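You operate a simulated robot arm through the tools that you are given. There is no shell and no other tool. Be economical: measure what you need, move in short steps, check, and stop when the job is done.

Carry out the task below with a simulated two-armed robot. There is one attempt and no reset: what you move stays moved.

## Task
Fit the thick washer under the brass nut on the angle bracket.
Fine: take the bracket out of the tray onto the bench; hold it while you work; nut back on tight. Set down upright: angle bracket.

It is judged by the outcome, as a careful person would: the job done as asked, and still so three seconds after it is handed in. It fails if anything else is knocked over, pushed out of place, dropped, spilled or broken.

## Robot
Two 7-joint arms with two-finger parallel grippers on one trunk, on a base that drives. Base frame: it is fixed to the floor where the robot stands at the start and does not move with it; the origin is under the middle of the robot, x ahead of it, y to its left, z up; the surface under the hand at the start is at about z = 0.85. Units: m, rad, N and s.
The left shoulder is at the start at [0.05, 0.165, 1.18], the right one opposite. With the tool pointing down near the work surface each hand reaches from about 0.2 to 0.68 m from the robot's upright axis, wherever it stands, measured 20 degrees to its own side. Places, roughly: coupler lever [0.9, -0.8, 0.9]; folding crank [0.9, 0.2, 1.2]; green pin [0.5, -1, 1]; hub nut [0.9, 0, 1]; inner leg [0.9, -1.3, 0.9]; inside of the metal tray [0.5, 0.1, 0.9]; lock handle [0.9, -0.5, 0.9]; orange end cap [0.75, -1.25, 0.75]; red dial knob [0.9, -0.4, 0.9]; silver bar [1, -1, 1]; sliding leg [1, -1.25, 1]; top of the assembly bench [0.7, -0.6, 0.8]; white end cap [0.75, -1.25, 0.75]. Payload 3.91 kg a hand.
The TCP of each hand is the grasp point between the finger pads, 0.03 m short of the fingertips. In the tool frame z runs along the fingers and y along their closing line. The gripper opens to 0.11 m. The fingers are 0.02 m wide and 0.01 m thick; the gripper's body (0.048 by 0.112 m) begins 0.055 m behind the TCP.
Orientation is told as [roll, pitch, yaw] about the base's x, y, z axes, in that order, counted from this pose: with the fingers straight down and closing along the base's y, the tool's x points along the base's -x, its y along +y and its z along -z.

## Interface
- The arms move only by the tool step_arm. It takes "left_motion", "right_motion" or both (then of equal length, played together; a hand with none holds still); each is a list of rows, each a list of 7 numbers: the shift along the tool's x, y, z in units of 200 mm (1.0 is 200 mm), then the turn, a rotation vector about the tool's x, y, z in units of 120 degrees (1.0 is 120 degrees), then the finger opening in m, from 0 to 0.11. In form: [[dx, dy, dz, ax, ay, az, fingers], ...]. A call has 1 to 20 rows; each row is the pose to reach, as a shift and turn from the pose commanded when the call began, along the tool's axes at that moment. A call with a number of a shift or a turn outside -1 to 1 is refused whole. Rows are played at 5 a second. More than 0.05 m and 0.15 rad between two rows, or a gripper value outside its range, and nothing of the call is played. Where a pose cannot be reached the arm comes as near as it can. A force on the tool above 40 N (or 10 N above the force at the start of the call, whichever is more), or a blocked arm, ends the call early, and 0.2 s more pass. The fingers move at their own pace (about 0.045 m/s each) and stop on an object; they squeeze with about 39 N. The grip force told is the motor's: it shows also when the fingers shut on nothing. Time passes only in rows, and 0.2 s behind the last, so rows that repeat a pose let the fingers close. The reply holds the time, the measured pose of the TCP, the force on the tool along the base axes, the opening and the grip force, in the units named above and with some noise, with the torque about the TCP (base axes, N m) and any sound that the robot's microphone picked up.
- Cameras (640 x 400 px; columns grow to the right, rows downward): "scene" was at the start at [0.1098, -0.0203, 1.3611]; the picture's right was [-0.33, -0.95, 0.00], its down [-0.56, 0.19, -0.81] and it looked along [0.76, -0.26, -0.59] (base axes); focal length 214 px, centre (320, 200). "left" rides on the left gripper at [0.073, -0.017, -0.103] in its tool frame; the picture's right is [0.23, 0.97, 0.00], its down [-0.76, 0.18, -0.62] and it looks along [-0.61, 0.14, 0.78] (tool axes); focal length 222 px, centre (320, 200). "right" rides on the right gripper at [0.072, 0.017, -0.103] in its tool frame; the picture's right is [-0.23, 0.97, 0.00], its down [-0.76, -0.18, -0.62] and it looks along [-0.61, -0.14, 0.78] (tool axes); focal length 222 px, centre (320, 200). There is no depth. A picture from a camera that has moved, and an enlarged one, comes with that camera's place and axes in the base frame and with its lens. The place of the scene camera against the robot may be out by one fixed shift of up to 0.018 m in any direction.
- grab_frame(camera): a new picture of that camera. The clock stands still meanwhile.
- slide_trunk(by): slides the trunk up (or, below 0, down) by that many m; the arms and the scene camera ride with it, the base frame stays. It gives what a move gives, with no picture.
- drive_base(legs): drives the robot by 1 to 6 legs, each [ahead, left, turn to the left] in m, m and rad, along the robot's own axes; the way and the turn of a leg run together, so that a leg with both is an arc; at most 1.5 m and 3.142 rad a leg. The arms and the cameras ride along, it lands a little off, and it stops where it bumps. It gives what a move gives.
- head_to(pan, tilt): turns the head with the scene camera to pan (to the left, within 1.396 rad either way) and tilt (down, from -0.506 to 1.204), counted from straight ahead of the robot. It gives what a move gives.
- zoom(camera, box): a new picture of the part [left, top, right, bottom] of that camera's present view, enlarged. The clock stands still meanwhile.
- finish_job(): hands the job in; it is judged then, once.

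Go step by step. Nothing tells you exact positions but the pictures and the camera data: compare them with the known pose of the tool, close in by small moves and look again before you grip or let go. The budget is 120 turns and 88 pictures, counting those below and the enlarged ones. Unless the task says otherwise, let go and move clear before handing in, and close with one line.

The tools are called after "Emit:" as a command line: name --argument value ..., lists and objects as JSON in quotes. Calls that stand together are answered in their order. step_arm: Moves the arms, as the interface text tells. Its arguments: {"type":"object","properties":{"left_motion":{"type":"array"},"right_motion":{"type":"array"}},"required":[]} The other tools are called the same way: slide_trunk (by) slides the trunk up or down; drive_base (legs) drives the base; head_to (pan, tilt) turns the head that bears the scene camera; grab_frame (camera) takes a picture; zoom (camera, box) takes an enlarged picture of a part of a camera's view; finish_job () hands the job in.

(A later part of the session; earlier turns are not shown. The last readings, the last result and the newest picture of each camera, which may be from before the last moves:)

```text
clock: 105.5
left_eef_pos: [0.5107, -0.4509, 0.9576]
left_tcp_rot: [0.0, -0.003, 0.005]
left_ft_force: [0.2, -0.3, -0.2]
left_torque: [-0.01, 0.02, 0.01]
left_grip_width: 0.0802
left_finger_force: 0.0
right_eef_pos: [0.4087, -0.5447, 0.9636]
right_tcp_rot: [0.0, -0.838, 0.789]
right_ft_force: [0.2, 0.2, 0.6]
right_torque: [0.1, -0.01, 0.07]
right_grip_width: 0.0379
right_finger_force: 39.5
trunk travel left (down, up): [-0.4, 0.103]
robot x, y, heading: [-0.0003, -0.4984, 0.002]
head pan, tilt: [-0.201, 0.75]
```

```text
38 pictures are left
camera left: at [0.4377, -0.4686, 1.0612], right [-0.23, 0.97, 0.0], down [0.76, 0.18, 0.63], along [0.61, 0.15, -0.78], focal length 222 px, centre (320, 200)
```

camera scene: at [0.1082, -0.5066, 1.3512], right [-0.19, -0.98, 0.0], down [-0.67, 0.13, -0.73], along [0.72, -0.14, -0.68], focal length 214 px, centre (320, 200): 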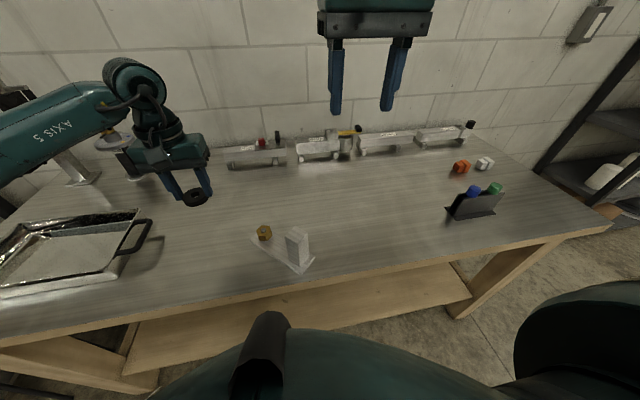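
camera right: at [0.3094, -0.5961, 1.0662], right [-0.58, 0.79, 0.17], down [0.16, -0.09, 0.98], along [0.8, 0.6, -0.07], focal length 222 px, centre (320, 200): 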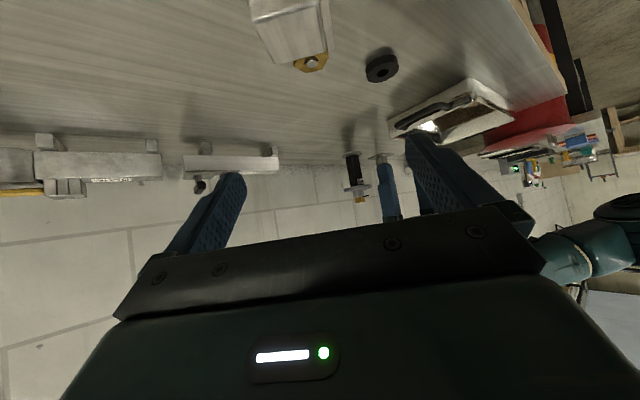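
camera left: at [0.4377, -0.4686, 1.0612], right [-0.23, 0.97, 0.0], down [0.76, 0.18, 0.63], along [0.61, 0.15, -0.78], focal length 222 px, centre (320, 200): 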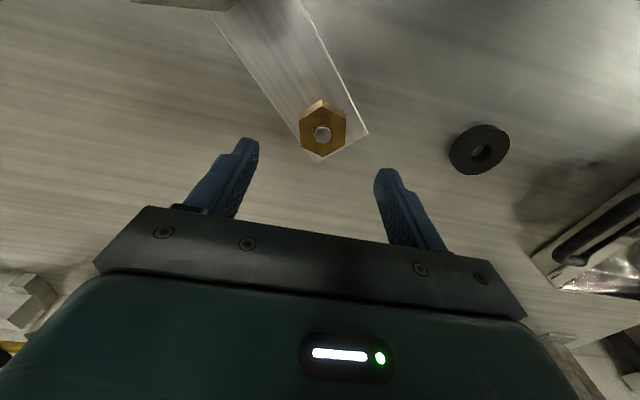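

The left hand reaches easily (stud at (0.501, -0.451)). I'll test how much further inward it can go, to gain room for shifting the bracket towards the right arm.

Emit:
step_arm --left_motion '[[0.05, -0.2, 0.0, 0, 0, 0, 0.08], [0.05, -0.3, 0.0, 0, 0, 0, 0.08], [0.05, -0.3, 0.0, 0, 0, 0, 0.08]]'

```text
clock: 106.2
left_eef_pos: [0.5014, -0.5097, 0.9566]
left_tcp_rot: [0.002, -0.003, 0.004]
left_ft_force: [0.2, -0.6, 0.6]
left_torque: [-0.04, -0.03, 0.01]
left_grip_width: 0.08
left_finger_force: 0.0
right_eef_pos: [0.4075, -0.5447, 0.9644]
right_tcp_rot: [-0.001, -0.838, 0.79]
right_ft_force: [-0.5, -0.8, 2.4]
right_torque: [-0.03, 0.01, 0.03]
right_grip_width: 0.0374
right_finger_force: 39.1
trunk travel left (down, up): [-0.4, 0.103]
robot x, y, heading: [0.0014, -0.4969, 0.005]
head pan, tilt: [-0.201, 0.75]
```

It reaches past the midline. So I'll release the right hand, raise both, and drive 0.06 m left, which puts the block well inside the right arm's zone.

Emit:
step_arm --left_motion '[[0, 0, 0, 0, 0, 0, 0.08], [0, 0, 0, 0, 0, 0, 0.08], [0, 0, 0, 0, 0, 0, 0.08], [0, 0, -0.15, 0, 0, 0, 0.08], [0, 0.2, -0.3, 0, 0, 0, 0.08], [0, 0.4, -0.4, 0, 0, 0, 0.08], [0, 0.4, -0.4, 0, 0, 0, 0.08]]' --right_motion '[[0, 0, 0, 0, 0, 0, 0.11], [0, 0, 0, 0, 0, 0, 0.11], [0, 0, 0, 0, 0, 0, 0.11], [0, 0, 0, 0, 0, 0, 0.11], [-0.15, 0, -0.135, 0, 0, 0, 0.11], [-0.3, 0, -0.27, 0, 0, 0, 0.11], [-0.372, 0, -0.334, 0, 0, 0, 0.11]]'

Emit:
drive_base --legs '[[0, 0.06, 0]]'

Emit:
grab_frame --camera "left"

Emit:
zoom --camera "scene" --box '[170, 160, 410, 310]'

```text
clock: 107.8
left_eef_pos: [0.4998, -0.4303, 1.0404]
left_tcp_rot: [0.004, -0.003, 0.003]
left_ft_force: [0.6, -0.3, -0.5]
left_torque: [-0.03, 0.0, 0.02]
left_grip_width: 0.0801
left_finger_force: 0.0
right_eef_pos: [0.41, -0.5458, 1.0639]
right_tcp_rot: [0.002, -0.839, 0.786]
right_ft_force: [0.0, 0.3, 0.0]
right_torque: [0.01, -0.03, 0.0]
right_grip_width: 0.1099
right_finger_force: 0.0
trunk travel left (down, up): [-0.4, 0.103]
robot x, y, heading: [0.003, -0.4997, 0.006]
head pan, tilt: [-0.201, 0.75]
```

```text
clock: 109.1
left_eef_pos: [0.4987, -0.3685, 1.0399]
left_tcp_rot: [0.001, -0.003, 0.005]
left_ft_force: [0.5, 0.4, 0.3]
left_torque: [0.01, 0.0, 0.0]
left_grip_width: 0.08
left_finger_force: 0.0
right_eef_pos: [0.4087, -0.4853, 1.0642]
right_tcp_rot: [0.002, -0.838, 0.789]
right_ft_force: [0.4, -0.2, -0.3]
right_torque: [0.01, 0.01, -0.02]
right_grip_width: 0.1099
right_finger_force: 0.0
trunk travel left (down, up): [-0.4, 0.103]
robot x, y, heading: [-0.0039, -0.4432, 0.007]
head pan, tilt: [-0.201, 0.75]
```

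```text
37 pictures are left
camera left: at [0.4267, -0.3869, 1.1444], right [-0.23, 0.97, 0.0], down [0.76, 0.18, 0.63], along [0.61, 0.14, -0.78], focal length 222 px, centre (320, 200)
```

left: 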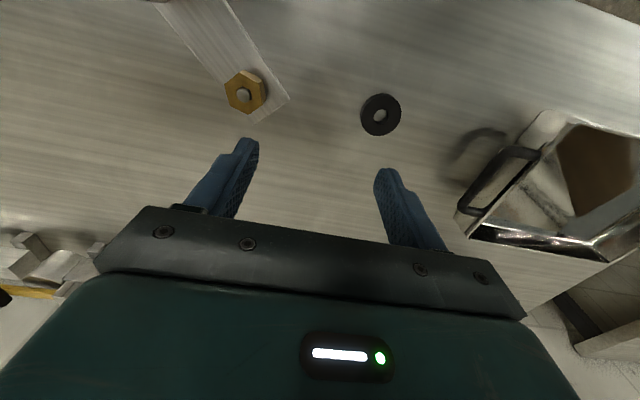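

```text
2.67 times, centred on (290, 235) of scene
camera zoom: at [0.1079, -0.4456, 1.3512], right [-0.19, -0.98, 0.0], down [-0.67, 0.13, -0.73], along [0.72, -0.14, -0.68], focal length 572 px, centre (400, 107)
```

zoom: 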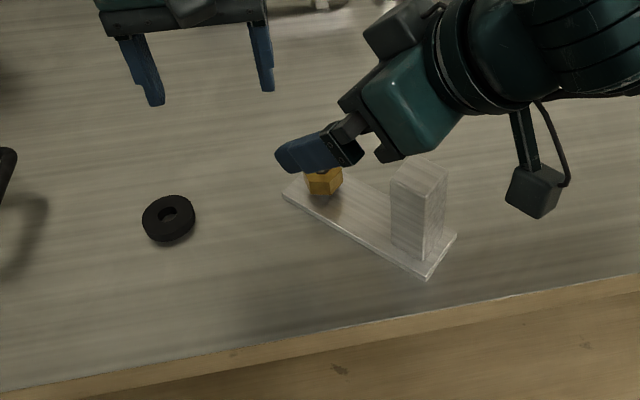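

Stud at (0.501, -0.451), block at about (0.420, -0.534), orientation 45°. The right hand goes over the block and down; I'll check reach before closing.

Emit:
step_arm --right_motion '[[0.045, -0.105, -0.05, 0, 0, 0, 0.11], [0.089, -0.2115, -0.099, 0, 0, 0, 0.11], [0.22, -0.2115, 0.02, 0, 0, 0, 0.11], [0.37, -0.2115, 0.155, 0, 0, 0, 0.11], [0.5, -0.2115, 0.27, 0, 0, 0, 0.11], [0.591, -0.2115, 0.352, 0, 0, 0, 0.11], [0.591, -0.2115, 0.352, 0, 0, 0, 0.11]]'

Emit:
zoom --camera "scene" --box '[170, 160, 410, 310]'

```text
clock: 110.7
left_eef_pos: [0.499, -0.3696, 1.0411]
left_tcp_rot: [-0.001, -0.004, 0.004]
left_ft_force: [-0.6, 0.0, -0.4]
left_torque: [-0.03, -0.01, 0.0]
left_grip_width: 0.0799
left_finger_force: 0.0
right_eef_pos: [0.4257, -0.5385, 0.9527]
right_tcp_rot: [0.001, -0.833, 0.789]
right_ft_force: [0.5, -0.4, -0.5]
right_torque: [0.02, 0.01, -0.01]
right_grip_width: 0.11
right_finger_force: 0.1
right hand out of reach, approached as far as the arm can: row 6, 7
trunk travel left (down, up): [-0.4, 0.103]
robot x, y, heading: [-0.0041, -0.4385, 0.005]
head pan, tilt: [-0.201, 0.75]
```

```text
2.67 times, centred on (290, 235) of scene
camera zoom: at [0.1079, -0.4461, 1.3512], right [-0.19, -0.98, 0.0], down [-0.67, 0.13, -0.73], along [0.72, -0.14, -0.68], focal length 572 px, centre (400, 107)
```

zoom: 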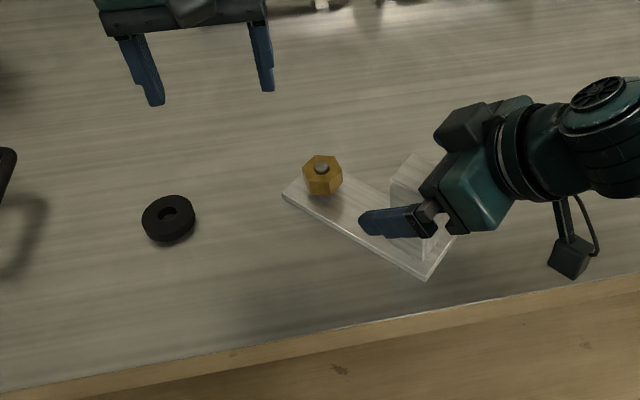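

It reaches z≈0.953, with the pads overlapping the block by about 3 cm, which is enough. Centre by 7 mm along the closing line and close.

Emit:
step_arm --right_motion '[[0, 0.036, 0, 0, 0, 0, 0.11], [0, 0.036, 0, 0, 0, 0, 0.06], [0, 0.036, 0, 0, 0, 0, 0], [0, 0.036, 0, 0, 0, 0, 0], [0, 0.036, 0, 0, 0, 0, 0], [0, 0.036, 0, 0, 0, 0, 0], [0, 0.036, 0, 0, 0, 0, 0], [0, 0.036, 0, 0, 0, 0, 0]]'

Emit:
zoom --camera "left" --box '[160, 40, 320, 140]'

```text
clock: 112.5
left_eef_pos: [0.4998, -0.3706, 1.0416]
left_tcp_rot: [0.001, -0.002, 0.005]
left_ft_force: [-0.2, -0.2, 0.2]
left_torque: [0.0, -0.04, -0.01]
left_grip_width: 0.0797
left_finger_force: 0.1
right_eef_pos: [0.4198, -0.5332, 0.9538]
right_tcp_rot: [0.0, -0.832, 0.791]
right_ft_force: [-0.1, -0.3, 0.6]
right_torque: [-0.08, 0.0, -0.09]
right_grip_width: 0.0377
right_finger_force: 39.1
trunk travel left (down, up): [-0.4, 0.103]
robot x, y, heading: [0.0005, -0.4372, 0.01]
head pan, tilt: [-0.201, 0.75]
```

```text
4.00 times, centred on (240, 90) of left
camera zoom: at [0.4267, -0.3873, 1.1444], right [-0.23, 0.97, 0.0], down [0.76, 0.18, 0.63], along [0.61, 0.15, -0.78], focal length 888 px, centre (640, 640)
```

zoom: 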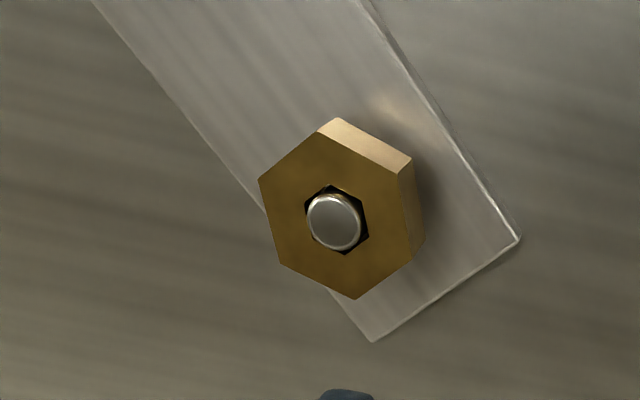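

The hold is solid and centred. The hex flats have normals at 45°/105°/165°, so I'll grip the nut at yaw -45° and unscrew counter-clockwise. Left hand goes above the nut and turns.

Emit:
step_arm --left_motion '[[0, -0.06, 0.0, 0, 0, 0.06, 0.06], [-0.005, -0.12, 0.0, 0, 0, 0.12, 0.06], [-0.01, -0.18, 0.1, 0, 0, 0.18, 0.06], [-0.012, -0.25, 0.2, 0, 0, 0.24, 0.06], [-0.014, -0.32, 0.3, 0, 0, 0.3, 0.06], [-0.015, -0.397, 0.4, 0, 0, 0.36, 0.06], [-0.015, -0.397, 0.458, 0, 0, 0.377, 0.06], [-0.015, -0.397, 0.458, 0, 0, 0.377, 0.06]]'

Emit:
zoom --camera "left" --box '[160, 40, 480, 240]'

Emit:
zoom --camera "scene" --box '[170, 130, 410, 280]'

```text
clock: 114.3
left_eef_pos: [0.5039, -0.4493, 0.9473]
left_tcp_rot: [0.003, -0.001, -0.784]
left_ft_force: [-0.3, 0.0, 0.2]
left_torque: [-0.02, 0.03, 0.01]
left_grip_width: 0.06
left_finger_force: 0.0
right_eef_pos: [0.4205, -0.5343, 0.9547]
right_tcp_rot: [0.001, -0.832, 0.788]
right_ft_force: [1.3, -0.1, 0.5]
right_torque: [-0.03, -0.15, -0.11]
right_grip_width: 0.0378
right_finger_force: 39.3
trunk travel left (down, up): [-0.4, 0.103]
robot x, y, heading: [0.0003, -0.4376, 0.009]
head pan, tilt: [-0.201, 0.75]
```

```text
2.00 times, centred on (320, 140) of left
camera zoom: at [0.4405, -0.4103, 1.0512], right [0.53, 0.85, 0.0], down [0.66, -0.41, 0.62], along [0.53, -0.33, -0.78], focal length 444 px, centre (320, 320)
```

zoom: 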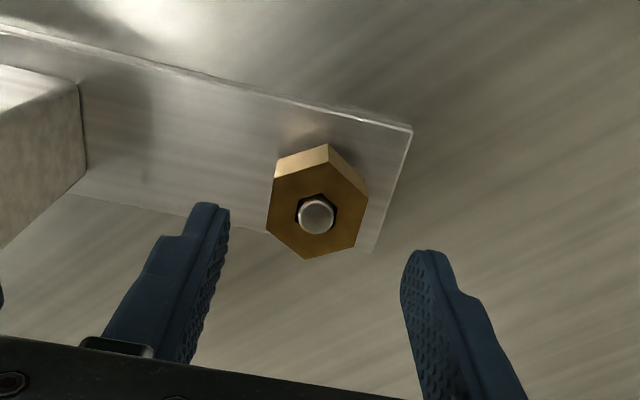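

```text
2.67 times, centred on (290, 205) of scene
camera zoom: at [0.1077, -0.4461, 1.3512], right [-0.19, -0.98, 0.0], down [-0.67, 0.13, -0.73], along [0.72, -0.14, -0.68], focal length 572 px, centre (400, 187)
```

zoom: 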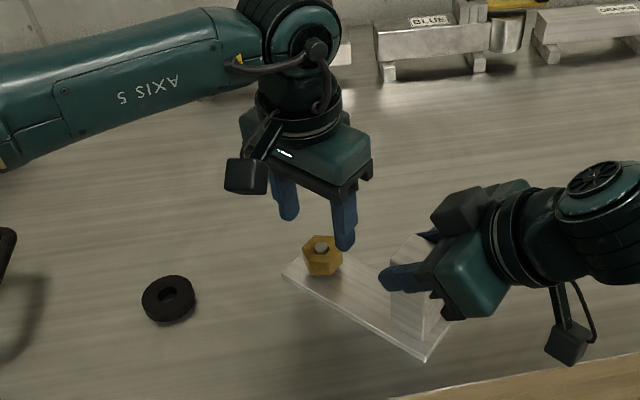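

Aligned with the nut at yaw -45°. Lower to z=0.898 and close on the flats.

Emit:
step_arm --left_motion '[[0.005, -0.005, 0.12, 0, 0, 0, 0.06], [0.005, -0.005, 0.2, 0, 0, 0, 0.06], [0.005, -0.005, 0.245, 0, 0, 0, 0.06], [0.005, -0.005, 0.245, 0, 0, 0, 0.06], [0.005, -0.005, 0.245, 0, 0, 0, 0], [0.005, -0.005, 0.245, 0, 0, 0, 0], [0.005, -0.005, 0.245, 0, 0, 0, 0], [0.005, -0.005, 0.245, 0, 0, 0, 0]]'

Emit:
zoom --camera "left" --box '[160, 40, 480, 240]'

```text
clock: 116.1
left_eef_pos: [0.5013, -0.4465, 0.9007]
left_tcp_rot: [0.0, -0.003, -0.787]
left_ft_force: [-2.5, -0.6, 0.3]
left_torque: [-0.04, 0.05, 0.01]
left_grip_width: 0.035
left_finger_force: 39.3
right_eef_pos: [0.4203, -0.5345, 0.9549]
right_tcp_rot: [0.0, -0.834, 0.789]
right_ft_force: [0.3, 1.0, 0.9]
right_torque: [-0.09, -0.08, -0.02]
right_grip_width: 0.0378
right_finger_force: 38.9
trunk travel left (down, up): [-0.4, 0.103]
robot x, y, heading: [-0.0024, -0.4363, 0.004]
head pan, tilt: [-0.201, 0.75]
```

```text
2.00 times, centred on (320, 140) of left
camera zoom: at [0.4376, -0.4094, 1.0041], right [0.53, 0.85, 0.0], down [0.66, -0.41, 0.62], along [0.53, -0.33, -0.78], focal length 444 px, centre (320, 320)
```

zoom: 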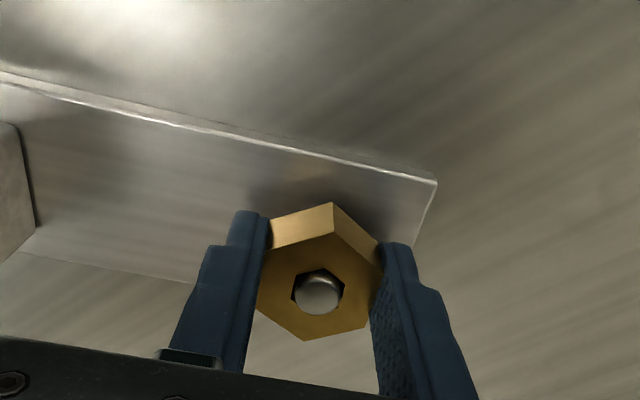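

The nut is gripped on its flats (35 mm). Now unscrew: turn +120° counter-clockwise.

Emit:
step_arm --left_motion '[[-0.009, -0.004, 0, 0, 0, -0.06, 0], [-0.009, -0.004, 0, 0, 0, -0.13, 0], [-0.009, -0.004, 0, 0, 0, -0.2, 0], [-0.009, -0.004, 0, 0, 0, -0.27, 0], [-0.009, -0.004, 0, 0, 0, -0.34, 0], [-0.009, -0.004, 0, 0, 0, -0.41, 0], [-0.009, -0.004, 0, 0, 0, -0.48, 0], [-0.009, -0.004, -0.001, 0, 0, -0.55, 0], [-0.009, -0.004, -0.001, 0, 0, -0.62, 0], [-0.009, -0.004, -0.001, 0, 0, -0.69, 0], [-0.009, -0.004, -0.002, 0, 0, -0.76, 0], [-0.009, -0.004, -0.002, 0, 0, -0.83, 0], [-0.009, -0.004, -0.002, 0, 0, -0.9, 0], [-0.009, -0.004, -0.002, 0, 0, -0.97, 0], [-0.009, -0.004, -0.002, 0, 0, -1.0, 0]]'

Emit:
zoom --camera "left" --box '[160, 40, 480, 240]'

Emit:
zoom --camera "scene" --box '[170, 130, 410, 280]'

```text
clock: 119.3
left_eef_pos: [0.5011, -0.4512, 0.8998]
left_tcp_rot: [-0.002, 0.001, 1.31]
left_ft_force: [-11.6, -16.8, 6.0]
left_torque: [-0.08, 0.29, -0.03]
left_grip_width: 0.0354
left_finger_force: 39.3
right_eef_pos: [0.4194, -0.5328, 0.9531]
right_tcp_rot: [0.004, -0.832, 0.79]
right_ft_force: [10.4, 18.1, -4.1]
right_torque: [0.34, -0.31, 0.49]
right_grip_width: 0.0376
right_finger_force: 38.6
trunk travel left (down, up): [-0.4, 0.103]
robot x, y, heading: [0.001, -0.4398, 0.005]
head pan, tilt: [-0.201, 0.75]
```

```text
2.00 times, centred on (320, 140) of left
camera zoom: at [0.4991, -0.5266, 1.005], right [-1.0, 0.03, 0.0], down [0.02, 0.78, 0.62], along [0.02, 0.62, -0.78], focal length 444 px, centre (320, 320)
```

zoom: 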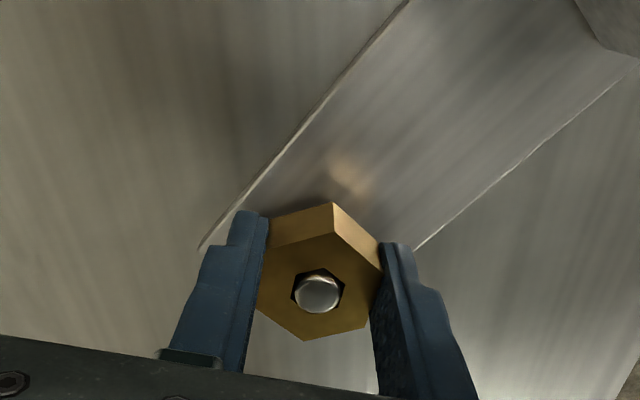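

```text
2.67 times, centred on (290, 205) of scene
camera zoom: at [0.108, -0.4461, 1.3512], right [-0.19, -0.98, 0.0], down [-0.67, 0.13, -0.73], along [0.72, -0.14, -0.68], focal length 572 px, centre (400, 187)
```

zoom: 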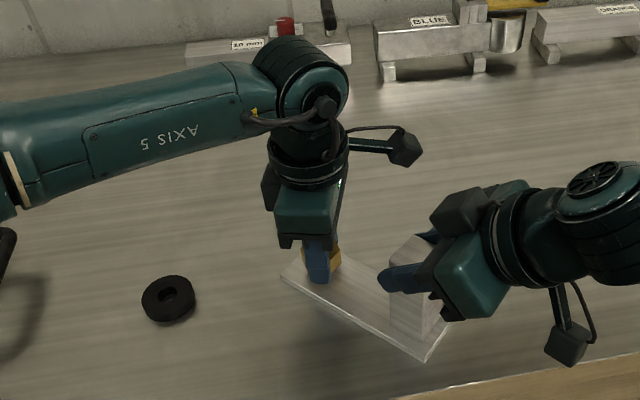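

The nut turned 120° while the bracket stayed put. Open, swing back 120°, and look.

Emit:
step_arm --left_motion '[[0, 0, 0, 0, 0, 0, 0.06], [0, 0, 0, 0, 0, 0, 0.06], [0, 0, 0, 0, 0, 0.06, 0.06], [0, 0, 0, 0, 0, 0.13, 0.06], [0, 0, 0, 0, 0, 0.2, 0.06], [0, 0, 0, 0, 0, 0.27, 0.06], [0, 0, 0, 0, 0, 0.34, 0.06], [0, 0, 0, 0, 0, 0.41, 0.06], [0, 0, 0, 0, 0, 0.48, 0.06], [0, 0, 0, 0, 0, 0.55, 0.06], [0, 0, 0, 0, 0, 0.62, 0.06], [0, 0, 0, 0, 0, 0.69, 0.06], [0, 0, 0, 0, 0, 0.76, 0.06], [0, 0, 0, 0, 0, 0.83, 0.06], [0, 0, 0, 0, 0, 0.9, 0.06], [0, 0, 0, 0, 0, 0.97, 0.06], [0, 0, 0, 0, 0, 1.0, 0.06], [0, 0, 0, 0, 0, 1.0, 0.06]]'

Emit:
zoom --camera "left" --box '[160, 40, 480, 240]'

```text
clock: 123.1
left_eef_pos: [0.5014, -0.4493, 0.9007]
left_tcp_rot: [0.004, -0.001, -0.785]
left_ft_force: [0.2, -0.5, 0.7]
left_torque: [-0.03, 0.02, 0.01]
left_grip_width: 0.0601
left_finger_force: 0.0
right_eef_pos: [0.4199, -0.533, 0.9545]
right_tcp_rot: [0.0, -0.833, 0.788]
right_ft_force: [-1.3, 0.1, 1.2]
right_torque: [-0.01, -0.05, 0.06]
right_grip_width: 0.0378
right_finger_force: 39.1
trunk travel left (down, up): [-0.4, 0.103]
robot x, y, heading: [-0.0007, -0.4391, 0.009]
head pan, tilt: [-0.201, 0.75]
```

```text
2.00 times, centred on (320, 140) of left
camera zoom: at [0.4388, -0.4116, 1.0043], right [0.53, 0.85, 0.0], down [0.66, -0.41, 0.62], along [0.53, -0.33, -0.78], focal length 444 px, centre (320, 320)
```

zoom: 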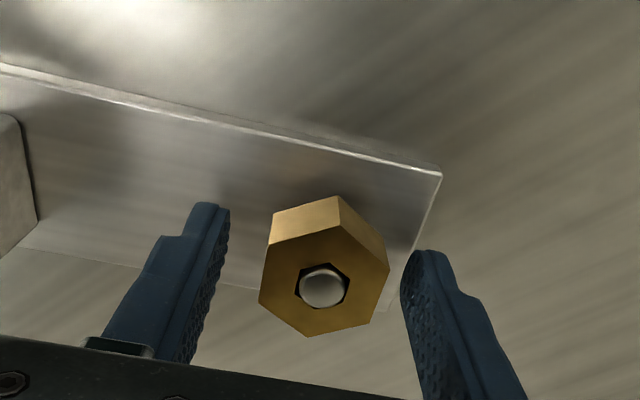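

TCP is centred on the stud now. Second stroke: close and turn +120°.

Emit:
step_arm --left_motion '[[0, 0, 0, 0, 0, 0, 0], [0, 0, 0, 0, 0, 0, 0], [0, 0, 0, 0, 0, 0, 0], [0, 0, 0, 0, 0, -0.06, 0], [0, 0, 0, 0, 0, -0.13, 0], [0, 0, 0, 0, 0, -0.2, 0], [0, 0, -0.001, 0, 0, -0.27, 0], [0, 0, -0.001, 0, 0, -0.34, 0], [0, 0, -0.001, 0, 0, -0.41, 0], [0, 0, -0.002, 0, 0, -0.48, 0], [0, 0, -0.002, 0, 0, -0.55, 0], [0, 0, -0.002, 0, 0, -0.62, 0], [0, 0, -0.003, 0, 0, -0.69, 0], [0, 0, -0.003, 0, 0, -0.76, 0], [0, 0, -0.003, 0, 0, -0.83, 0], [0, 0, -0.004, 0, 0, -0.9, 0], [0, 0, -0.004, 0, 0, -0.97, 0], [0, 0, -0.004, 0, 0, -1.0, 0]]'

Emit:
step_arm --left_motion '[[0, 0, 0, 0, 0, 0, 0.06], [0, 0, 0, 0, 0, 0, 0.06], [0, 0, 0, 0, 0, 0.06, 0.06], [0, 0, 0, 0, 0, 0.13, 0.06], [0, 0, 0, 0, 0, 0.2, 0.06], [0, 0, 0, 0, 0, 0.27, 0.06], [0, 0, 0, 0, 0, 0.34, 0.06], [0, 0, 0, 0, 0, 0.41, 0.06], [0, 0, 0, 0, 0, 0.48, 0.06], [0, 0, 0, 0, 0, 0.55, 0.06], [0, 0, 0, 0, 0, 0.62, 0.06], [0, 0, 0, 0, 0, 0.69, 0.06], [0, 0, 0, 0, 0, 0.76, 0.06], [0, 0, 0, 0, 0, 0.83, 0.06], [0, 0, 0, 0, 0, 0.9, 0.06], [0, 0, 0, 0, 0, 0.97, 0.06], [0, 0, 0, 0, 0, 1.0, 0.06], [0, 0, 0, 0, 0, 1.0, 0.06]]'

Emit:
zoom --camera "left" --box '[160, 40, 480, 240]'

```text
clock: 126.9
left_eef_pos: [0.5022, -0.4497, 0.9014]
left_tcp_rot: [-0.003, -0.001, 1.314]
left_ft_force: [6.4, 2.5, 1.6]
left_torque: [0.28, 0.06, 0.01]
left_grip_width: 0.0351
left_finger_force: 39.1
right_eef_pos: [0.4203, -0.5336, 0.954]
right_tcp_rot: [0.003, -0.834, 0.79]
right_ft_force: [-6.0, -3.2, 2.4]
right_torque: [-0.01, -0.03, 0.39]
right_grip_width: 0.0378
right_finger_force: 38.8
trunk travel left (down, up): [-0.4, 0.103]
robot x, y, heading: [0.0002, -0.4376, 0.006]
head pan, tilt: [-0.201, 0.75]
```

```text
clock: 130.7
left_eef_pos: [0.5036, -0.4508, 0.9015]
left_tcp_rot: [0.003, -0.002, -0.785]
left_ft_force: [0.4, -0.3, -0.6]
left_torque: [-0.01, -0.01, 0.02]
left_grip_width: 0.0601
left_finger_force: 0.1
right_eef_pos: [0.4197, -0.5329, 0.9545]
right_tcp_rot: [0.001, -0.832, 0.79]
right_ft_force: [1.0, -1.0, 1.5]
right_torque: [-0.06, -0.16, -0.01]
right_grip_width: 0.0375
right_finger_force: 39.2
trunk travel left (down, up): [-0.4, 0.103]
robot x, y, heading: [0.0003, -0.4391, 0.008]
head pan, tilt: [-0.201, 0.75]
```

```text
2.00 times, centred on (320, 140) of left
camera zoom: at [0.4393, -0.4123, 1.005], right [0.53, 0.85, 0.0], down [0.66, -0.41, 0.62], along [0.53, -0.33, -0.78], focal length 444 px, centre (320, 320)
```

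zoom: 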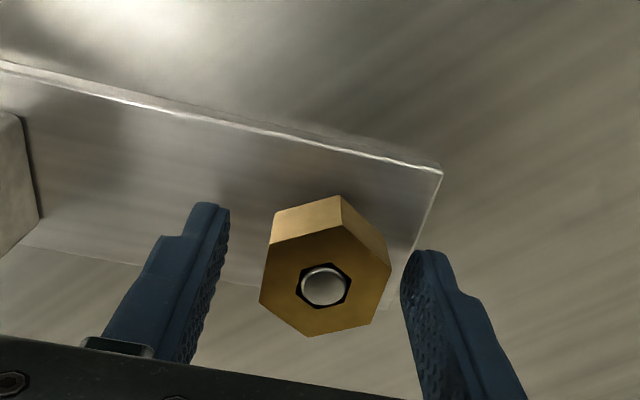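

The nut is rising on the stud slowly, as expected. Two more unscrewing cycles.

Emit:
step_arm --left_motion '[[0, 0, 0, 0, 0, 0, 0], [0, 0, 0, 0, 0, 0, 0], [0, 0, 0, 0, 0, 0, 0], [0, 0, 0, 0, 0, -0.06, 0], [0, 0, 0, 0, 0, -0.13, 0], [0, 0, 0, 0, 0, -0.2, 0], [0, 0, -0.001, 0, 0, -0.27, 0], [0, 0, -0.001, 0, 0, -0.34, 0], [0, 0, -0.001, 0, 0, -0.41, 0], [0, 0, -0.002, 0, 0, -0.48, 0], [0, 0, -0.002, 0, 0, -0.55, 0], [0, 0, -0.002, 0, 0, -0.62, 0], [0, 0, -0.003, 0, 0, -0.69, 0], [0, 0, -0.003, 0, 0, -0.76, 0], [0, 0, -0.003, 0, 0, -0.83, 0], [0, 0, -0.004, 0, 0, -0.9, 0], [0, 0, -0.004, 0, 0, -0.97, 0], [0, 0, -0.004, 0, 0, -1.0, 0]]'

Emit:
step_arm --left_motion '[[0, 0, 0, 0, 0, 0, 0.06], [0, 0, 0, 0, 0, 0, 0.06], [0, 0, 0, 0, 0, 0.06, 0.06], [0, 0, 0, 0, 0, 0.13, 0.06], [0, 0, 0, 0, 0, 0.2, 0.06], [0, 0, 0, 0, 0, 0.27, 0.06], [0, 0, 0, 0, 0, 0.34, 0.06], [0, 0, 0, 0, 0, 0.41, 0.06], [0, 0, 0, 0, 0, 0.48, 0.06], [0, 0, 0, 0, 0, 0.55, 0.06], [0, 0, 0, 0, 0, 0.62, 0.06], [0, 0, 0, 0, 0, 0.69, 0.06], [0, 0, 0, 0, 0, 0.76, 0.06], [0, 0, 0, 0, 0, 0.83, 0.06], [0, 0, 0, 0, 0, 0.9, 0.06], [0, 0, 0, 0, 0, 0.97, 0.06], [0, 0, 0, 0, 0, 1.0, 0.06], [0, 0, 0, 0, 0, 1.0, 0.06]]'

Emit:
step_arm --left_motion '[[0, 0, 0, 0, 0, 0, 0], [0, 0, 0, 0, 0, 0, 0], [0, 0, 0, 0, 0, 0, 0], [0, 0, 0, 0, 0, -0.06, 0], [0, 0, 0, 0, 0, -0.13, 0], [0, 0, 0, 0, 0, -0.2, 0], [0, 0, -0.001, 0, 0, -0.27, 0], [0, 0, -0.001, 0, 0, -0.34, 0], [0, 0, -0.001, 0, 0, -0.41, 0], [0, 0, -0.002, 0, 0, -0.48, 0], [0, 0, -0.002, 0, 0, -0.55, 0], [0, 0, -0.002, 0, 0, -0.62, 0], [0, 0, -0.003, 0, 0, -0.69, 0], [0, 0, -0.003, 0, 0, -0.76, 0], [0, 0, -0.003, 0, 0, -0.83, 0], [0, 0, -0.004, 0, 0, -0.9, 0], [0, 0, -0.004, 0, 0, -0.97, 0], [0, 0, -0.004, 0, 0, -1.0, 0]]'

Emit:
zoom --camera "left" --box '[160, 40, 480, 240]'

```text
clock: 134.5
left_eef_pos: [0.5024, -0.4493, 0.9023]
left_tcp_rot: [-0.005, -0.003, 1.312]
left_ft_force: [7.0, 3.7, 2.6]
left_torque: [0.25, 0.0, -0.02]
left_grip_width: 0.0354
left_finger_force: 39.0
right_eef_pos: [0.4203, -0.5338, 0.9545]
right_tcp_rot: [0.003, -0.832, 0.79]
right_ft_force: [-6.7, -2.2, 2.0]
right_torque: [-0.05, 0.07, 0.32]
right_grip_width: 0.0377
right_finger_force: 39.0
trunk travel left (down, up): [-0.4, 0.103]
robot x, y, heading: [0.0004, -0.4386, 0.003]
head pan, tilt: [-0.201, 0.75]
```

```text
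clock: 138.3
left_eef_pos: [0.5032, -0.45, 0.9015]
left_tcp_rot: [0.003, -0.002, -0.787]
left_ft_force: [-0.3, -0.5, -0.2]
left_torque: [-0.01, 0.01, -0.01]
left_grip_width: 0.0602
left_finger_force: 0.1
right_eef_pos: [0.4197, -0.5345, 0.9543]
right_tcp_rot: [0.0, -0.832, 0.789]
right_ft_force: [2.3, -0.3, 2.1]
right_torque: [-0.08, -0.19, -0.01]
right_grip_width: 0.0377
right_finger_force: 39.0
trunk travel left (down, up): [-0.4, 0.103]
robot x, y, heading: [0.0024, -0.4371, 0.007]
head pan, tilt: [-0.201, 0.75]
```

```text
clock: 142.1
left_eef_pos: [0.5018, -0.4494, 0.9034]
left_tcp_rot: [-0.004, -0.001, 1.313]
left_ft_force: [0.4, 0.7, -0.9]
left_torque: [0.02, 0.02, 0.0]
left_grip_width: 0.0348
left_finger_force: 39.0
right_eef_pos: [0.4206, -0.5343, 0.9536]
right_tcp_rot: [-0.001, -0.833, 0.791]
right_ft_force: [0.4, -0.4, 1.8]
right_torque: [-0.06, -0.11, -0.01]
right_grip_width: 0.0376
right_finger_force: 39.4
trunk travel left (down, up): [-0.4, 0.103]
robot x, y, heading: [0.0007, -0.4367, 0.007]
head pan, tilt: [-0.201, 0.75]
```

```text
2.00 times, centred on (320, 140) of left
camera zoom: at [0.5001, -0.5255, 1.007], right [-1.0, 0.03, 0.0], down [0.02, 0.78, 0.62], along [0.02, 0.62, -0.78], focal length 444 px, centre (320, 320)
```

zoom: 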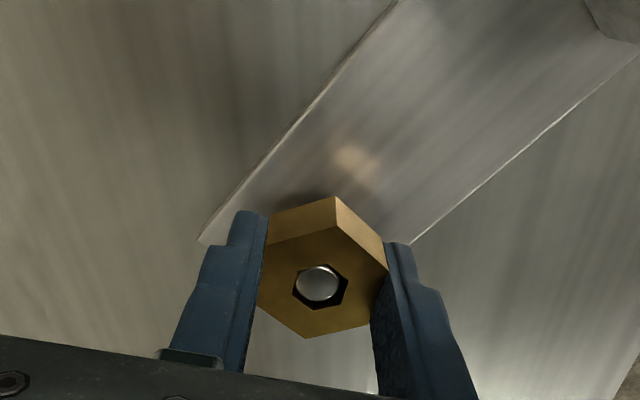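

The forces dropped to zero, so the nut looks free of the thread. I'll lift gently straight up.

Emit:
step_arm --left_motion '[[0, 0, -0.01, 0, 0, 0, 0], [0, 0, -0.025, 0, 0, 0, 0], [0, 0, -0.05, 0, 0, 0, 0], [0, 0, -0.1, 0, 0, 0, 0], [0, 0, -0.15, 0, 0, 0, 0], [0, 0, -0.2, 0, 0, 0, 0], [0, 0, -0.25, 0, 0, 0, 0], [0, 0, -0.25, 0, 0, 0, 0]]'

Emit:
grab_frame --camera "left"

Emit:
zoom --camera "scene" --box '[170, 130, 410, 280]'

```text
clock: 143.9
left_eef_pos: [0.5023, -0.4503, 0.9535]
left_tcp_rot: [-0.001, -0.003, 1.311]
left_ft_force: [0.3, -0.5, -0.7]
left_torque: [0.01, -0.01, -0.01]
left_grip_width: 0.0349
left_finger_force: 39.2
right_eef_pos: [0.419, -0.533, 0.9539]
right_tcp_rot: [0.001, -0.833, 0.79]
right_ft_force: [-0.5, 0.4, 1.3]
right_torque: [-0.06, -0.1, -0.01]
right_grip_width: 0.0379
right_finger_force: 39.3
trunk travel left (down, up): [-0.4, 0.103]
robot x, y, heading: [0.0005, -0.4381, 0.007]
head pan, tilt: [-0.201, 0.75]
```

```text
25 pictures are left
camera left: at [0.4999, -0.5254, 1.057], right [-1.0, 0.03, 0.0], down [0.02, 0.78, 0.62], along [0.02, 0.62, -0.78], focal length 222 px, centre (320, 200)
```

left: 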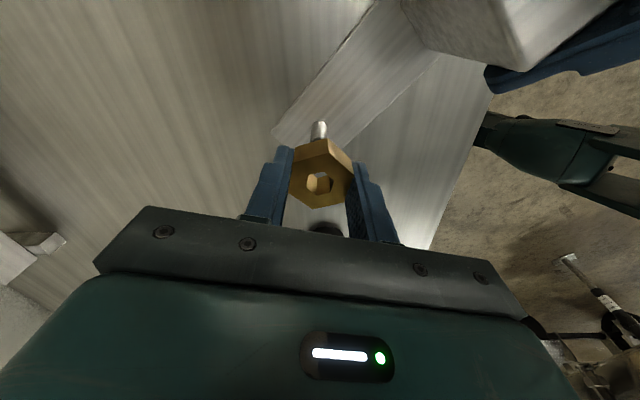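

```text
2.67 times, centred on (290, 205) of scene
camera zoom: at [0.1078, -0.4461, 1.3512], right [-0.19, -0.98, 0.0], down [-0.67, 0.13, -0.73], along [0.72, -0.14, -0.68], focal length 572 px, centre (400, 187)
```

zoom: 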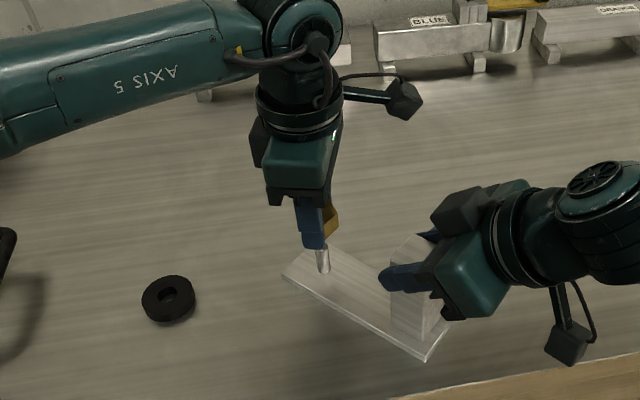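

The nut is off and the stud is clear. I'll set the nut on the bench at about (0.43, -0.345), keeping the hand's yaw for the return trip.

Emit:
step_arm --left_motion '[[0, 0, -0.1, 0, 0, 0, 0], [-0.1, 0.12, -0.1, 0, 0, 0, 0], [-0.2, 0.24, -0.1, 0, 0, 0, 0], [-0.31, 0.36, -0.1, 0, 0, 0, 0], [-0.415, 0.483, -0.05, 0, 0, 0, 0], [-0.415, 0.483, 0.1, 0, 0, 0, 0], [-0.415, 0.483, 0.22, 0, 0, 0, 0], [-0.415, 0.483, 0.28, 0, 0, 0, 0], [-0.415, 0.483, 0.305, 0, 0, 0, 0], [-0.415, 0.483, 0.315, 0, 0, 0, 0], [-0.415, 0.483, 0.315, 0, 0, 0, 0]]'

```text
clock: 146.3
left_eef_pos: [0.4295, -0.3458, 0.8895]
left_tcp_rot: [-0.003, -0.002, 1.309]
left_ft_force: [-0.4, -0.4, -1.2]
left_torque: [0.02, 0.01, 0.0]
left_grip_width: 0.0348
left_finger_force: 39.1
right_eef_pos: [0.4204, -0.5335, 0.9542]
right_tcp_rot: [-0.001, -0.833, 0.789]
right_ft_force: [-0.3, 0.4, 0.6]
right_torque: [-0.07, -0.01, 0.07]
right_grip_width: 0.0379
right_finger_force: 39.1
trunk travel left (down, up): [-0.4, 0.103]
robot x, y, heading: [-0.0006, -0.4362, 0.009]
head pan, tilt: [-0.201, 0.75]
```

No contact yet; feel downward in half-millimetre steps.

Emit:
step_arm --left_motion '[[0, 0, 0.005, 0, 0, 0, 0], [0, 0, 0.01, 0, 0, 0, 0], [0, 0, 0.015, 0, 0, 0, 0], [0, 0, 0.015, 0, 0, 0, 0]]'

Emit:
zoom --camera "scene" --box '[170, 170, 330, 270]'

```text
clock: 147.3
left_eef_pos: [0.4295, -0.3452, 0.8858]
left_tcp_rot: [-0.002, 0.0, 1.308]
left_ft_force: [-0.1, -0.1, -0.7]
left_torque: [0.02, -0.02, 0.03]
left_grip_width: 0.035
left_finger_force: 39.6
right_eef_pos: [0.4199, -0.5339, 0.9544]
right_tcp_rot: [0.0, -0.832, 0.789]
right_ft_force: [-0.3, 0.7, 0.1]
right_torque: [-0.03, 0.01, 0.06]
right_grip_width: 0.0377
right_finger_force: 38.7
trunk travel left (down, up): [-0.4, 0.103]
robot x, y, heading: [0.0007, -0.4403, 0.0]
head pan, tilt: [-0.201, 0.75]
```

```text
4.00 times, centred on (250, 220) of scene
camera zoom: at [0.1077, -0.4461, 1.3512], right [-0.19, -0.98, 0.0], down [-0.67, 0.13, -0.73], along [0.72, -0.14, -0.68], focal length 858 px, centre (600, 120)
```

zoom: 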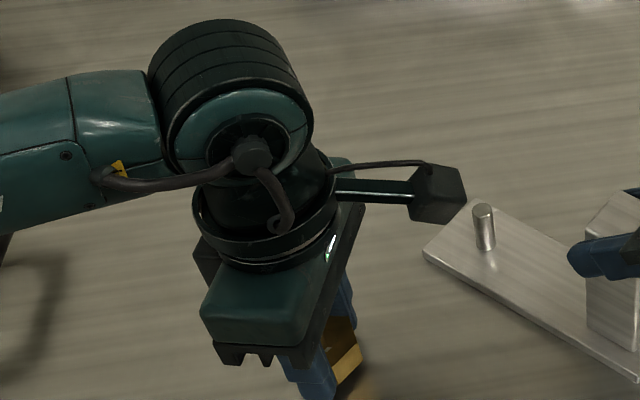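

Still hanging free; continue down slowly.

Emit:
step_arm --left_motion '[[0, 0, 0.005, 0, 0, 0, 0], [0, 0, 0.01, 0, 0, 0, 0], [0, 0, 0.015, 0, 0, 0, 0], [0, 0, 0.015, 0, 0, 0, 0]]'

```text
clock: 148.3
left_eef_pos: [0.4306, -0.3453, 0.8826]
left_tcp_rot: [-0.002, -0.001, 1.309]
left_ft_force: [0.0, -0.9, -1.1]
left_torque: [0.01, 0.03, -0.01]
left_grip_width: 0.0352
left_finger_force: 38.8
right_eef_pos: [0.421, -0.5339, 0.9543]
right_tcp_rot: [0.0, -0.832, 0.788]
right_ft_force: [0.4, 0.9, 0.5]
right_torque: [0.0, 0.04, 0.05]
right_grip_width: 0.0377
right_finger_force: 39.0
trunk travel left (down, up): [-0.4, 0.103]
robot x, y, heading: [-0.0042, -0.4357, 0.001]
head pan, tilt: [-0.201, 0.75]
```

Emit:
step_arm --left_motion '[[0, 0, 0.005, 0, 0, 0, 0], [0, 0, 0.01, 0, 0, 0, 0], [0, 0, 0.015, 0, 0, 0, 0], [0, 0, 0.015, 0, 0, 0, 0]]'

Emit:
zoom --camera "left" --box '[220, 80, 420, 205]'

```text
clock: 149.3
left_eef_pos: [0.4297, -0.3451, 0.8803]
left_tcp_rot: [-0.002, 0.001, 1.31]
left_ft_force: [0.0, 0.0, -0.8]
left_torque: [0.0, -0.01, -0.01]
left_grip_width: 0.035
left_finger_force: 39.1
right_eef_pos: [0.4201, -0.5345, 0.9537]
right_tcp_rot: [0.0, -0.831, 0.787]
right_ft_force: [-0.8, 0.0, 1.2]
right_torque: [-0.02, -0.01, 0.06]
right_grip_width: 0.0374
right_finger_force: 38.9
trunk travel left (down, up): [-0.4, 0.103]
robot x, y, heading: [0.002, -0.4419, 0.01]
head pan, tilt: [-0.201, 0.75]
```

```text
3.20 times, centred on (320, 142) of left
camera zoom: at [0.4272, -0.4201, 0.9848], right [-1.0, 0.03, 0.0], down [0.02, 0.78, 0.62], along [0.02, 0.62, -0.78], focal length 711 px, centre (320, 384)
```

zoom: 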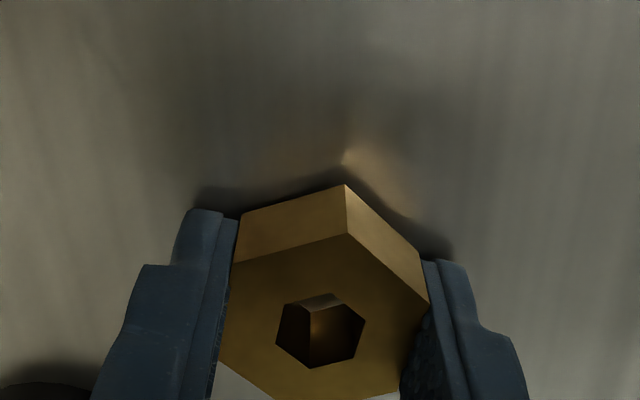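

Emit:
step_arm --left_motion '[[0, 0, 0.005, 0, 0, 0, 0], [0, 0, 0.01, 0, 0, 0, 0], [0, 0, 0.015, 0, 0, 0, 0], [0, 0, 0.015, 0, 0, 0, 0]]'

```text
clock: 150.3
left_eef_pos: [0.4288, -0.3457, 0.8805]
left_tcp_rot: [-0.007, -0.001, 1.309]
left_ft_force: [-4.1, 6.2, 25.3]
left_torque: [0.21, 0.76, -0.24]
left_grip_width: 0.0347
left_finger_force: 39.7
right_eef_pos: [0.4186, -0.5337, 0.9553]
right_tcp_rot: [-0.001, -0.832, 0.791]
right_ft_force: [-0.1, 0.3, -0.8]
right_torque: [-0.07, 0.09, 0.03]
right_grip_width: 0.0377
right_finger_force: 38.9
trunk travel left (down, up): [-0.4, 0.103]
robot x, y, heading: [0.0007, -0.4382, 0.004]
head pan, tilt: [-0.201, 0.75]
```

Bench contact. Ease off, release the nut, rise, and go over the washer.

Emit:
step_arm --left_motion '[[0, 0, -0.012, 0, 0, 0, 0], [0, 0, -0.012, 0, 0, 0, 0.06], [0, 0, -0.012, 0, 0, 0, 0.06], [0, 0, -0.012, 0, 0, 0, 0.06], [0, 0, -0.2, 0, 0, 0, 0.08], [0, 0, -0.4, 0, 0, 0, 0.08], [-0.12, -0.09, -0.5, 0, 0, 0, 0.08], [-0.24, -0.18, -0.5, 0, 0, 0, 0.08], [-0.357, -0.262, -0.5, 0, 0, 0, 0.08], [-0.357, -0.262, -0.4, 0, 0, 0, 0.08], [-0.357, -0.262, -0.4, 0, 0, 0, 0.08]]'

Emit:
grab_frame --camera "left"

```text
clock: 152.7
left_eef_pos: [0.4989, -0.2894, 0.9575]
left_tcp_rot: [-0.003, -0.002, 1.311]
left_ft_force: [-0.4, 0.1, 0.7]
left_torque: [0.0, 0.01, 0.02]
left_grip_width: 0.0801
left_finger_force: 0.1
right_eef_pos: [0.4196, -0.535, 0.9538]
right_tcp_rot: [-0.001, -0.832, 0.79]
right_ft_force: [-0.3, -0.2, 1.6]
right_torque: [-0.04, -0.13, -0.1]
right_grip_width: 0.0377
right_finger_force: 39.4
trunk travel left (down, up): [-0.4, 0.103]
robot x, y, heading: [-0.0008, -0.4405, 0.011]
head pan, tilt: [-0.201, 0.75]
```

```text
21 pictures are left
camera left: at [0.4962, -0.3647, 1.0615], right [-1.0, 0.03, 0.0], down [0.02, 0.78, 0.62], along [0.02, 0.62, -0.78], focal length 222 px, centre (320, 200)
```

left: 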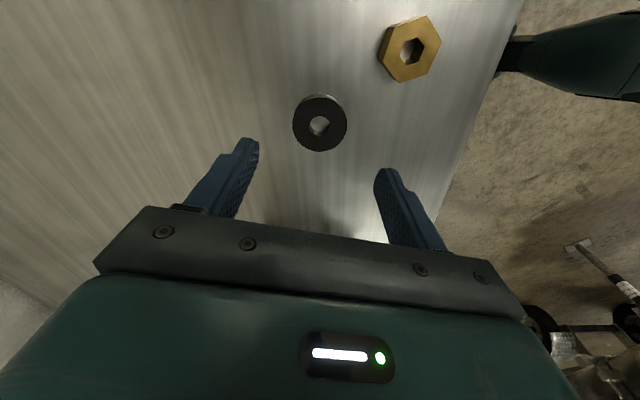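

The nut is standing flat and the washer is right below at (0.499, -0.2945). Descend, grip and lift it.

Emit:
step_arm --left_motion '[[0.024, -0.006, 0.15, 0, 0, 0, 0.08], [0.024, -0.006, 0.28, 0, 0, 0, 0.08], [0.024, -0.006, 0.3575, 0, 0, 0, 0.08], [0.024, -0.006, 0.3575, 0, 0, 0, 0.08], [0.024, -0.006, 0.3575, 0, 0, 0, 0], [0.024, -0.006, 0.3575, 0, 0, 0, 0], [0.024, -0.006, 0.3575, 0, 0, 0, 0], [0.024, -0.006, 0.3575, 0, 0, 0, 0], [0.024, -0.006, 0.3575, 0, 0, 0, 0], [0.024, -0.006, 0.25, 0, 0, 0, 0], [0.024, -0.006, 0.1, 0, 0, 0, 0], [0.024, -0.006, -0.05, 0, 0, 0, 0], [0.024, -0.006, -0.05, 0, 0, 0, 0]]'

Emit:
zoom --camera "left" --box '[220, 80, 420, 205]'

```text
clock: 155.5
left_eef_pos: [0.4988, -0.2945, 0.9704]
left_tcp_rot: [-0.002, -0.001, 1.31]
left_ft_force: [0.1, 0.9, -1.1]
left_torque: [-0.02, 0.02, 0.0]
left_grip_width: 0.0477
left_finger_force: 38.9
right_eef_pos: [0.4206, -0.5338, 0.9535]
right_tcp_rot: [0.001, -0.834, 0.79]
right_ft_force: [-0.8, 0.4, 0.4]
right_torque: [-0.09, -0.05, -0.01]
right_grip_width: 0.0376
right_finger_force: 38.7
trunk travel left (down, up): [-0.4, 0.103]
robot x, y, heading: [0.0009, -0.4434, 0.004]
head pan, tilt: [-0.201, 0.75]
```

```text
3.20 times, centred on (320, 142) of left
camera zoom: at [0.4966, -0.3695, 1.0745], right [-1.0, 0.03, 0.0], down [0.02, 0.78, 0.62], along [0.02, 0.62, -0.78], focal length 711 px, centre (320, 384)
```

zoom: 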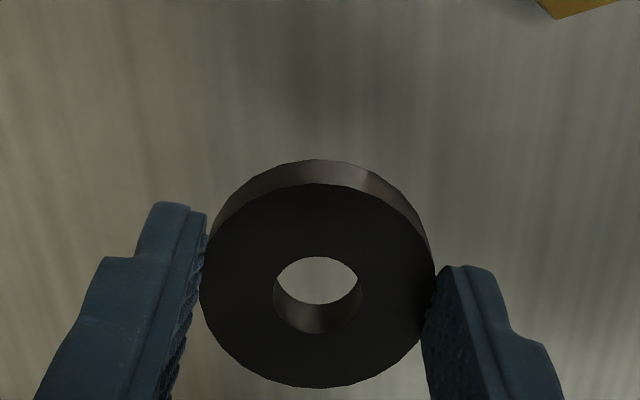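

The washer is held level. Moving it over the stud.

Emit:
step_arm --left_motion '[[0.2, -0.055, 0, 0, 0, 0, 0], [0.4, -0.11, 0, 0, 0, 0, 0], [0.6, -0.17, 0, 0, 0, 0, 0], [0.7555, -0.213, 0, 0, 0, 0, 0], [0.7555, -0.213, 0, 0, 0, 0, 0], [0.7555, -0.213, 0.05, 0, 0, 0, 0], [0.7555, -0.213, 0.05, 0, 0, 0, 0]]'

Emit:
zoom --camera "left" --box '[220, 80, 420, 205]'

```text
clock: 157.1
left_eef_pos: [0.5021, -0.452, 0.9582]
left_tcp_rot: [-0.003, -0.002, 1.31]
left_ft_force: [-0.4, 0.3, 0.2]
left_torque: [0.04, -0.01, -0.03]
left_grip_width: 0.0478
left_finger_force: 39.0
right_eef_pos: [0.4203, -0.5335, 0.9544]
right_tcp_rot: [-0.001, -0.834, 0.788]
right_ft_force: [0.2, -0.9, 2.0]
right_torque: [-0.15, -0.02, -0.07]
right_grip_width: 0.0377
right_finger_force: 38.7
trunk travel left (down, up): [-0.4, 0.103]
robot x, y, heading: [0.0014, -0.4385, 0.004]
head pan, tilt: [-0.201, 0.75]
```

```text
3.20 times, centred on (320, 142) of left
camera zoom: at [0.499, -0.527, 1.0615], right [-1.0, 0.03, 0.0], down [0.02, 0.78, 0.62], along [0.02, 0.62, -0.78], focal length 711 px, centre (320, 384)
```

zoom: 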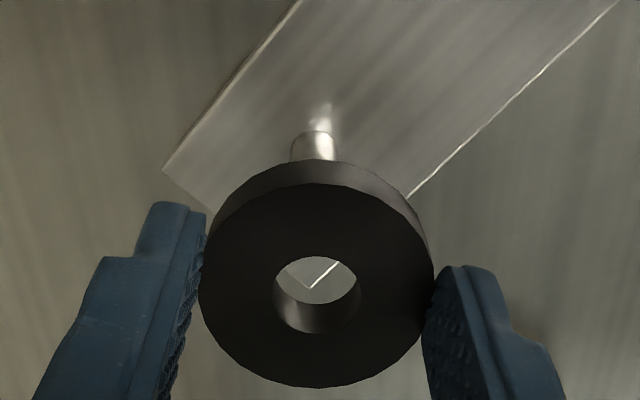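

The washer hole lines up with the stud (≈(0.502, -0.451)). Lower slowly, watching the force.

Emit:
step_arm --left_motion '[[0, 0, 0.06, 0, 0, 0, 0], [0, 0, 0.1, 0, 0, 0, 0], [0, 0, 0.12, 0, 0, 0, 0], [0, 0, 0.14, 0, 0, 0, 0], [0, 0, 0.155, 0, 0, 0, 0], [0, 0, 0.155, 0, 0, 0, 0]]'

Emit:
zoom --camera "left" --box '[220, 80, 420, 205]'

```text
clock: 158.5
left_eef_pos: [0.5014, -0.4515, 0.9276]
left_tcp_rot: [-0.002, -0.002, 1.308]
left_ft_force: [0.8, 0.2, 0.4]
left_torque: [0.0, 0.03, 0.03]
left_grip_width: 0.0479
left_finger_force: 39.1
right_eef_pos: [0.4201, -0.5347, 0.9551]
right_tcp_rot: [0.0, -0.831, 0.788]
right_ft_force: [-0.2, -1.0, 2.1]
right_torque: [-0.21, -0.11, -0.05]
right_grip_width: 0.0376
right_finger_force: 38.9
trunk travel left (down, up): [-0.4, 0.103]
robot x, y, heading: [-0.0057, -0.4383, 0.002]
head pan, tilt: [-0.201, 0.75]
```

```text
3.20 times, centred on (320, 142) of left
camera zoom: at [0.4991, -0.5271, 1.0306], right [-1.0, 0.03, 0.0], down [0.02, 0.78, 0.62], along [0.02, 0.62, -0.78], focal length 711 px, centre (320, 384)
```

zoom: 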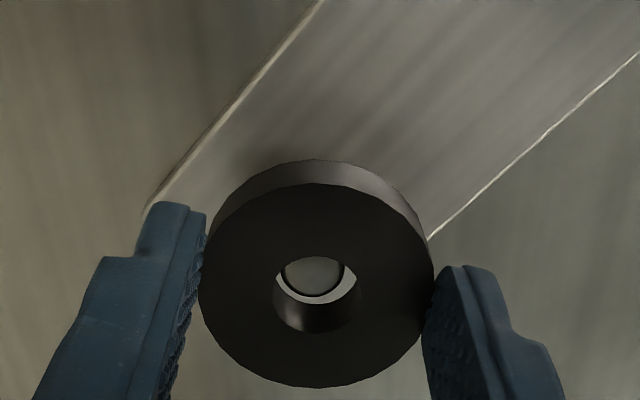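

The stud tip is inside the hole, about 1 mm to one side. Nudge 1 mm and lower to just above the plate.

Emit:
step_arm --left_motion '[[-0.001, -0.005, 0.0, 0, 0, 0, 0], [-0.001, -0.005, 0.03, 0, 0, 0, 0], [-0.001, -0.005, 0.06, 0, 0, 0, 0], [-0.001, -0.005, 0.09, 0, 0, 0, 0], [-0.001, -0.005, 0.105, 0, 0, 0, 0], [-0.001, -0.005, 0.105, 0, 0, 0, 0]]'

```text
clock: 159.9
left_eef_pos: [0.5014, -0.4511, 0.9049]
left_tcp_rot: [-0.002, -0.001, 1.311]
left_ft_force: [-0.6, 0.0, -0.3]
left_torque: [-0.02, 0.01, 0.02]
left_grip_width: 0.0476
left_finger_force: 38.8
right_eef_pos: [0.4205, -0.5335, 0.9541]
right_tcp_rot: [0.0, -0.832, 0.788]
right_ft_force: [0.0, 0.1, 1.4]
right_torque: [-0.09, -0.18, -0.02]
right_grip_width: 0.0378
right_finger_force: 38.4
trunk travel left (down, up): [-0.4, 0.103]
robot x, y, heading: [-0.0026, -0.4408, 0.005]
head pan, tilt: [-0.201, 0.75]
```

Emit:
step_arm --left_motion '[[0, 0, 0.006, 0, 0, 0, 0], [0, 0, 0.012, 0, 0, 0, 0], [0, 0, 0.018, 0, 0, 0, 0], [0, 0, 0.018, 0, 0, 0, 0]]'

Emit:
zoom --camera "left" --box '[220, 80, 420, 205]'

```text
clock: 160.9
left_eef_pos: [0.5023, -0.4526, 0.9022]
left_tcp_rot: [-0.001, -0.002, 1.308]
left_ft_force: [-0.3, 0.1, -0.1]
left_torque: [0.02, 0.02, 0.0]
left_grip_width: 0.048
left_finger_force: 39.2
right_eef_pos: [0.4196, -0.534, 0.9548]
right_tcp_rot: [0.001, -0.834, 0.79]
right_ft_force: [0.2, -0.7, 1.3]
right_torque: [-0.05, -0.13, -0.08]
right_grip_width: 0.0376
right_finger_force: 39.5
trunk travel left (down, up): [-0.4, 0.103]
robot x, y, heading: [-0.0026, -0.4392, 0.008]
head pan, tilt: [-0.201, 0.75]
```

```text
3.20 times, centred on (320, 142) of left
camera zoom: at [0.5, -0.5277, 1.0047], right [-1.0, 0.03, 0.0], down [0.02, 0.78, 0.62], along [0.02, 0.62, -0.78], focal length 711 px, centre (320, 384)
```

zoom: 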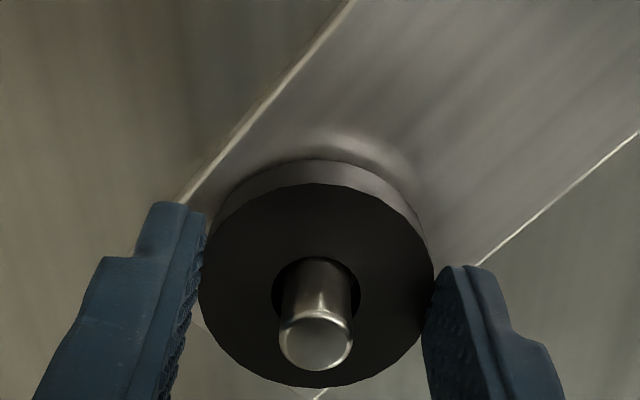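

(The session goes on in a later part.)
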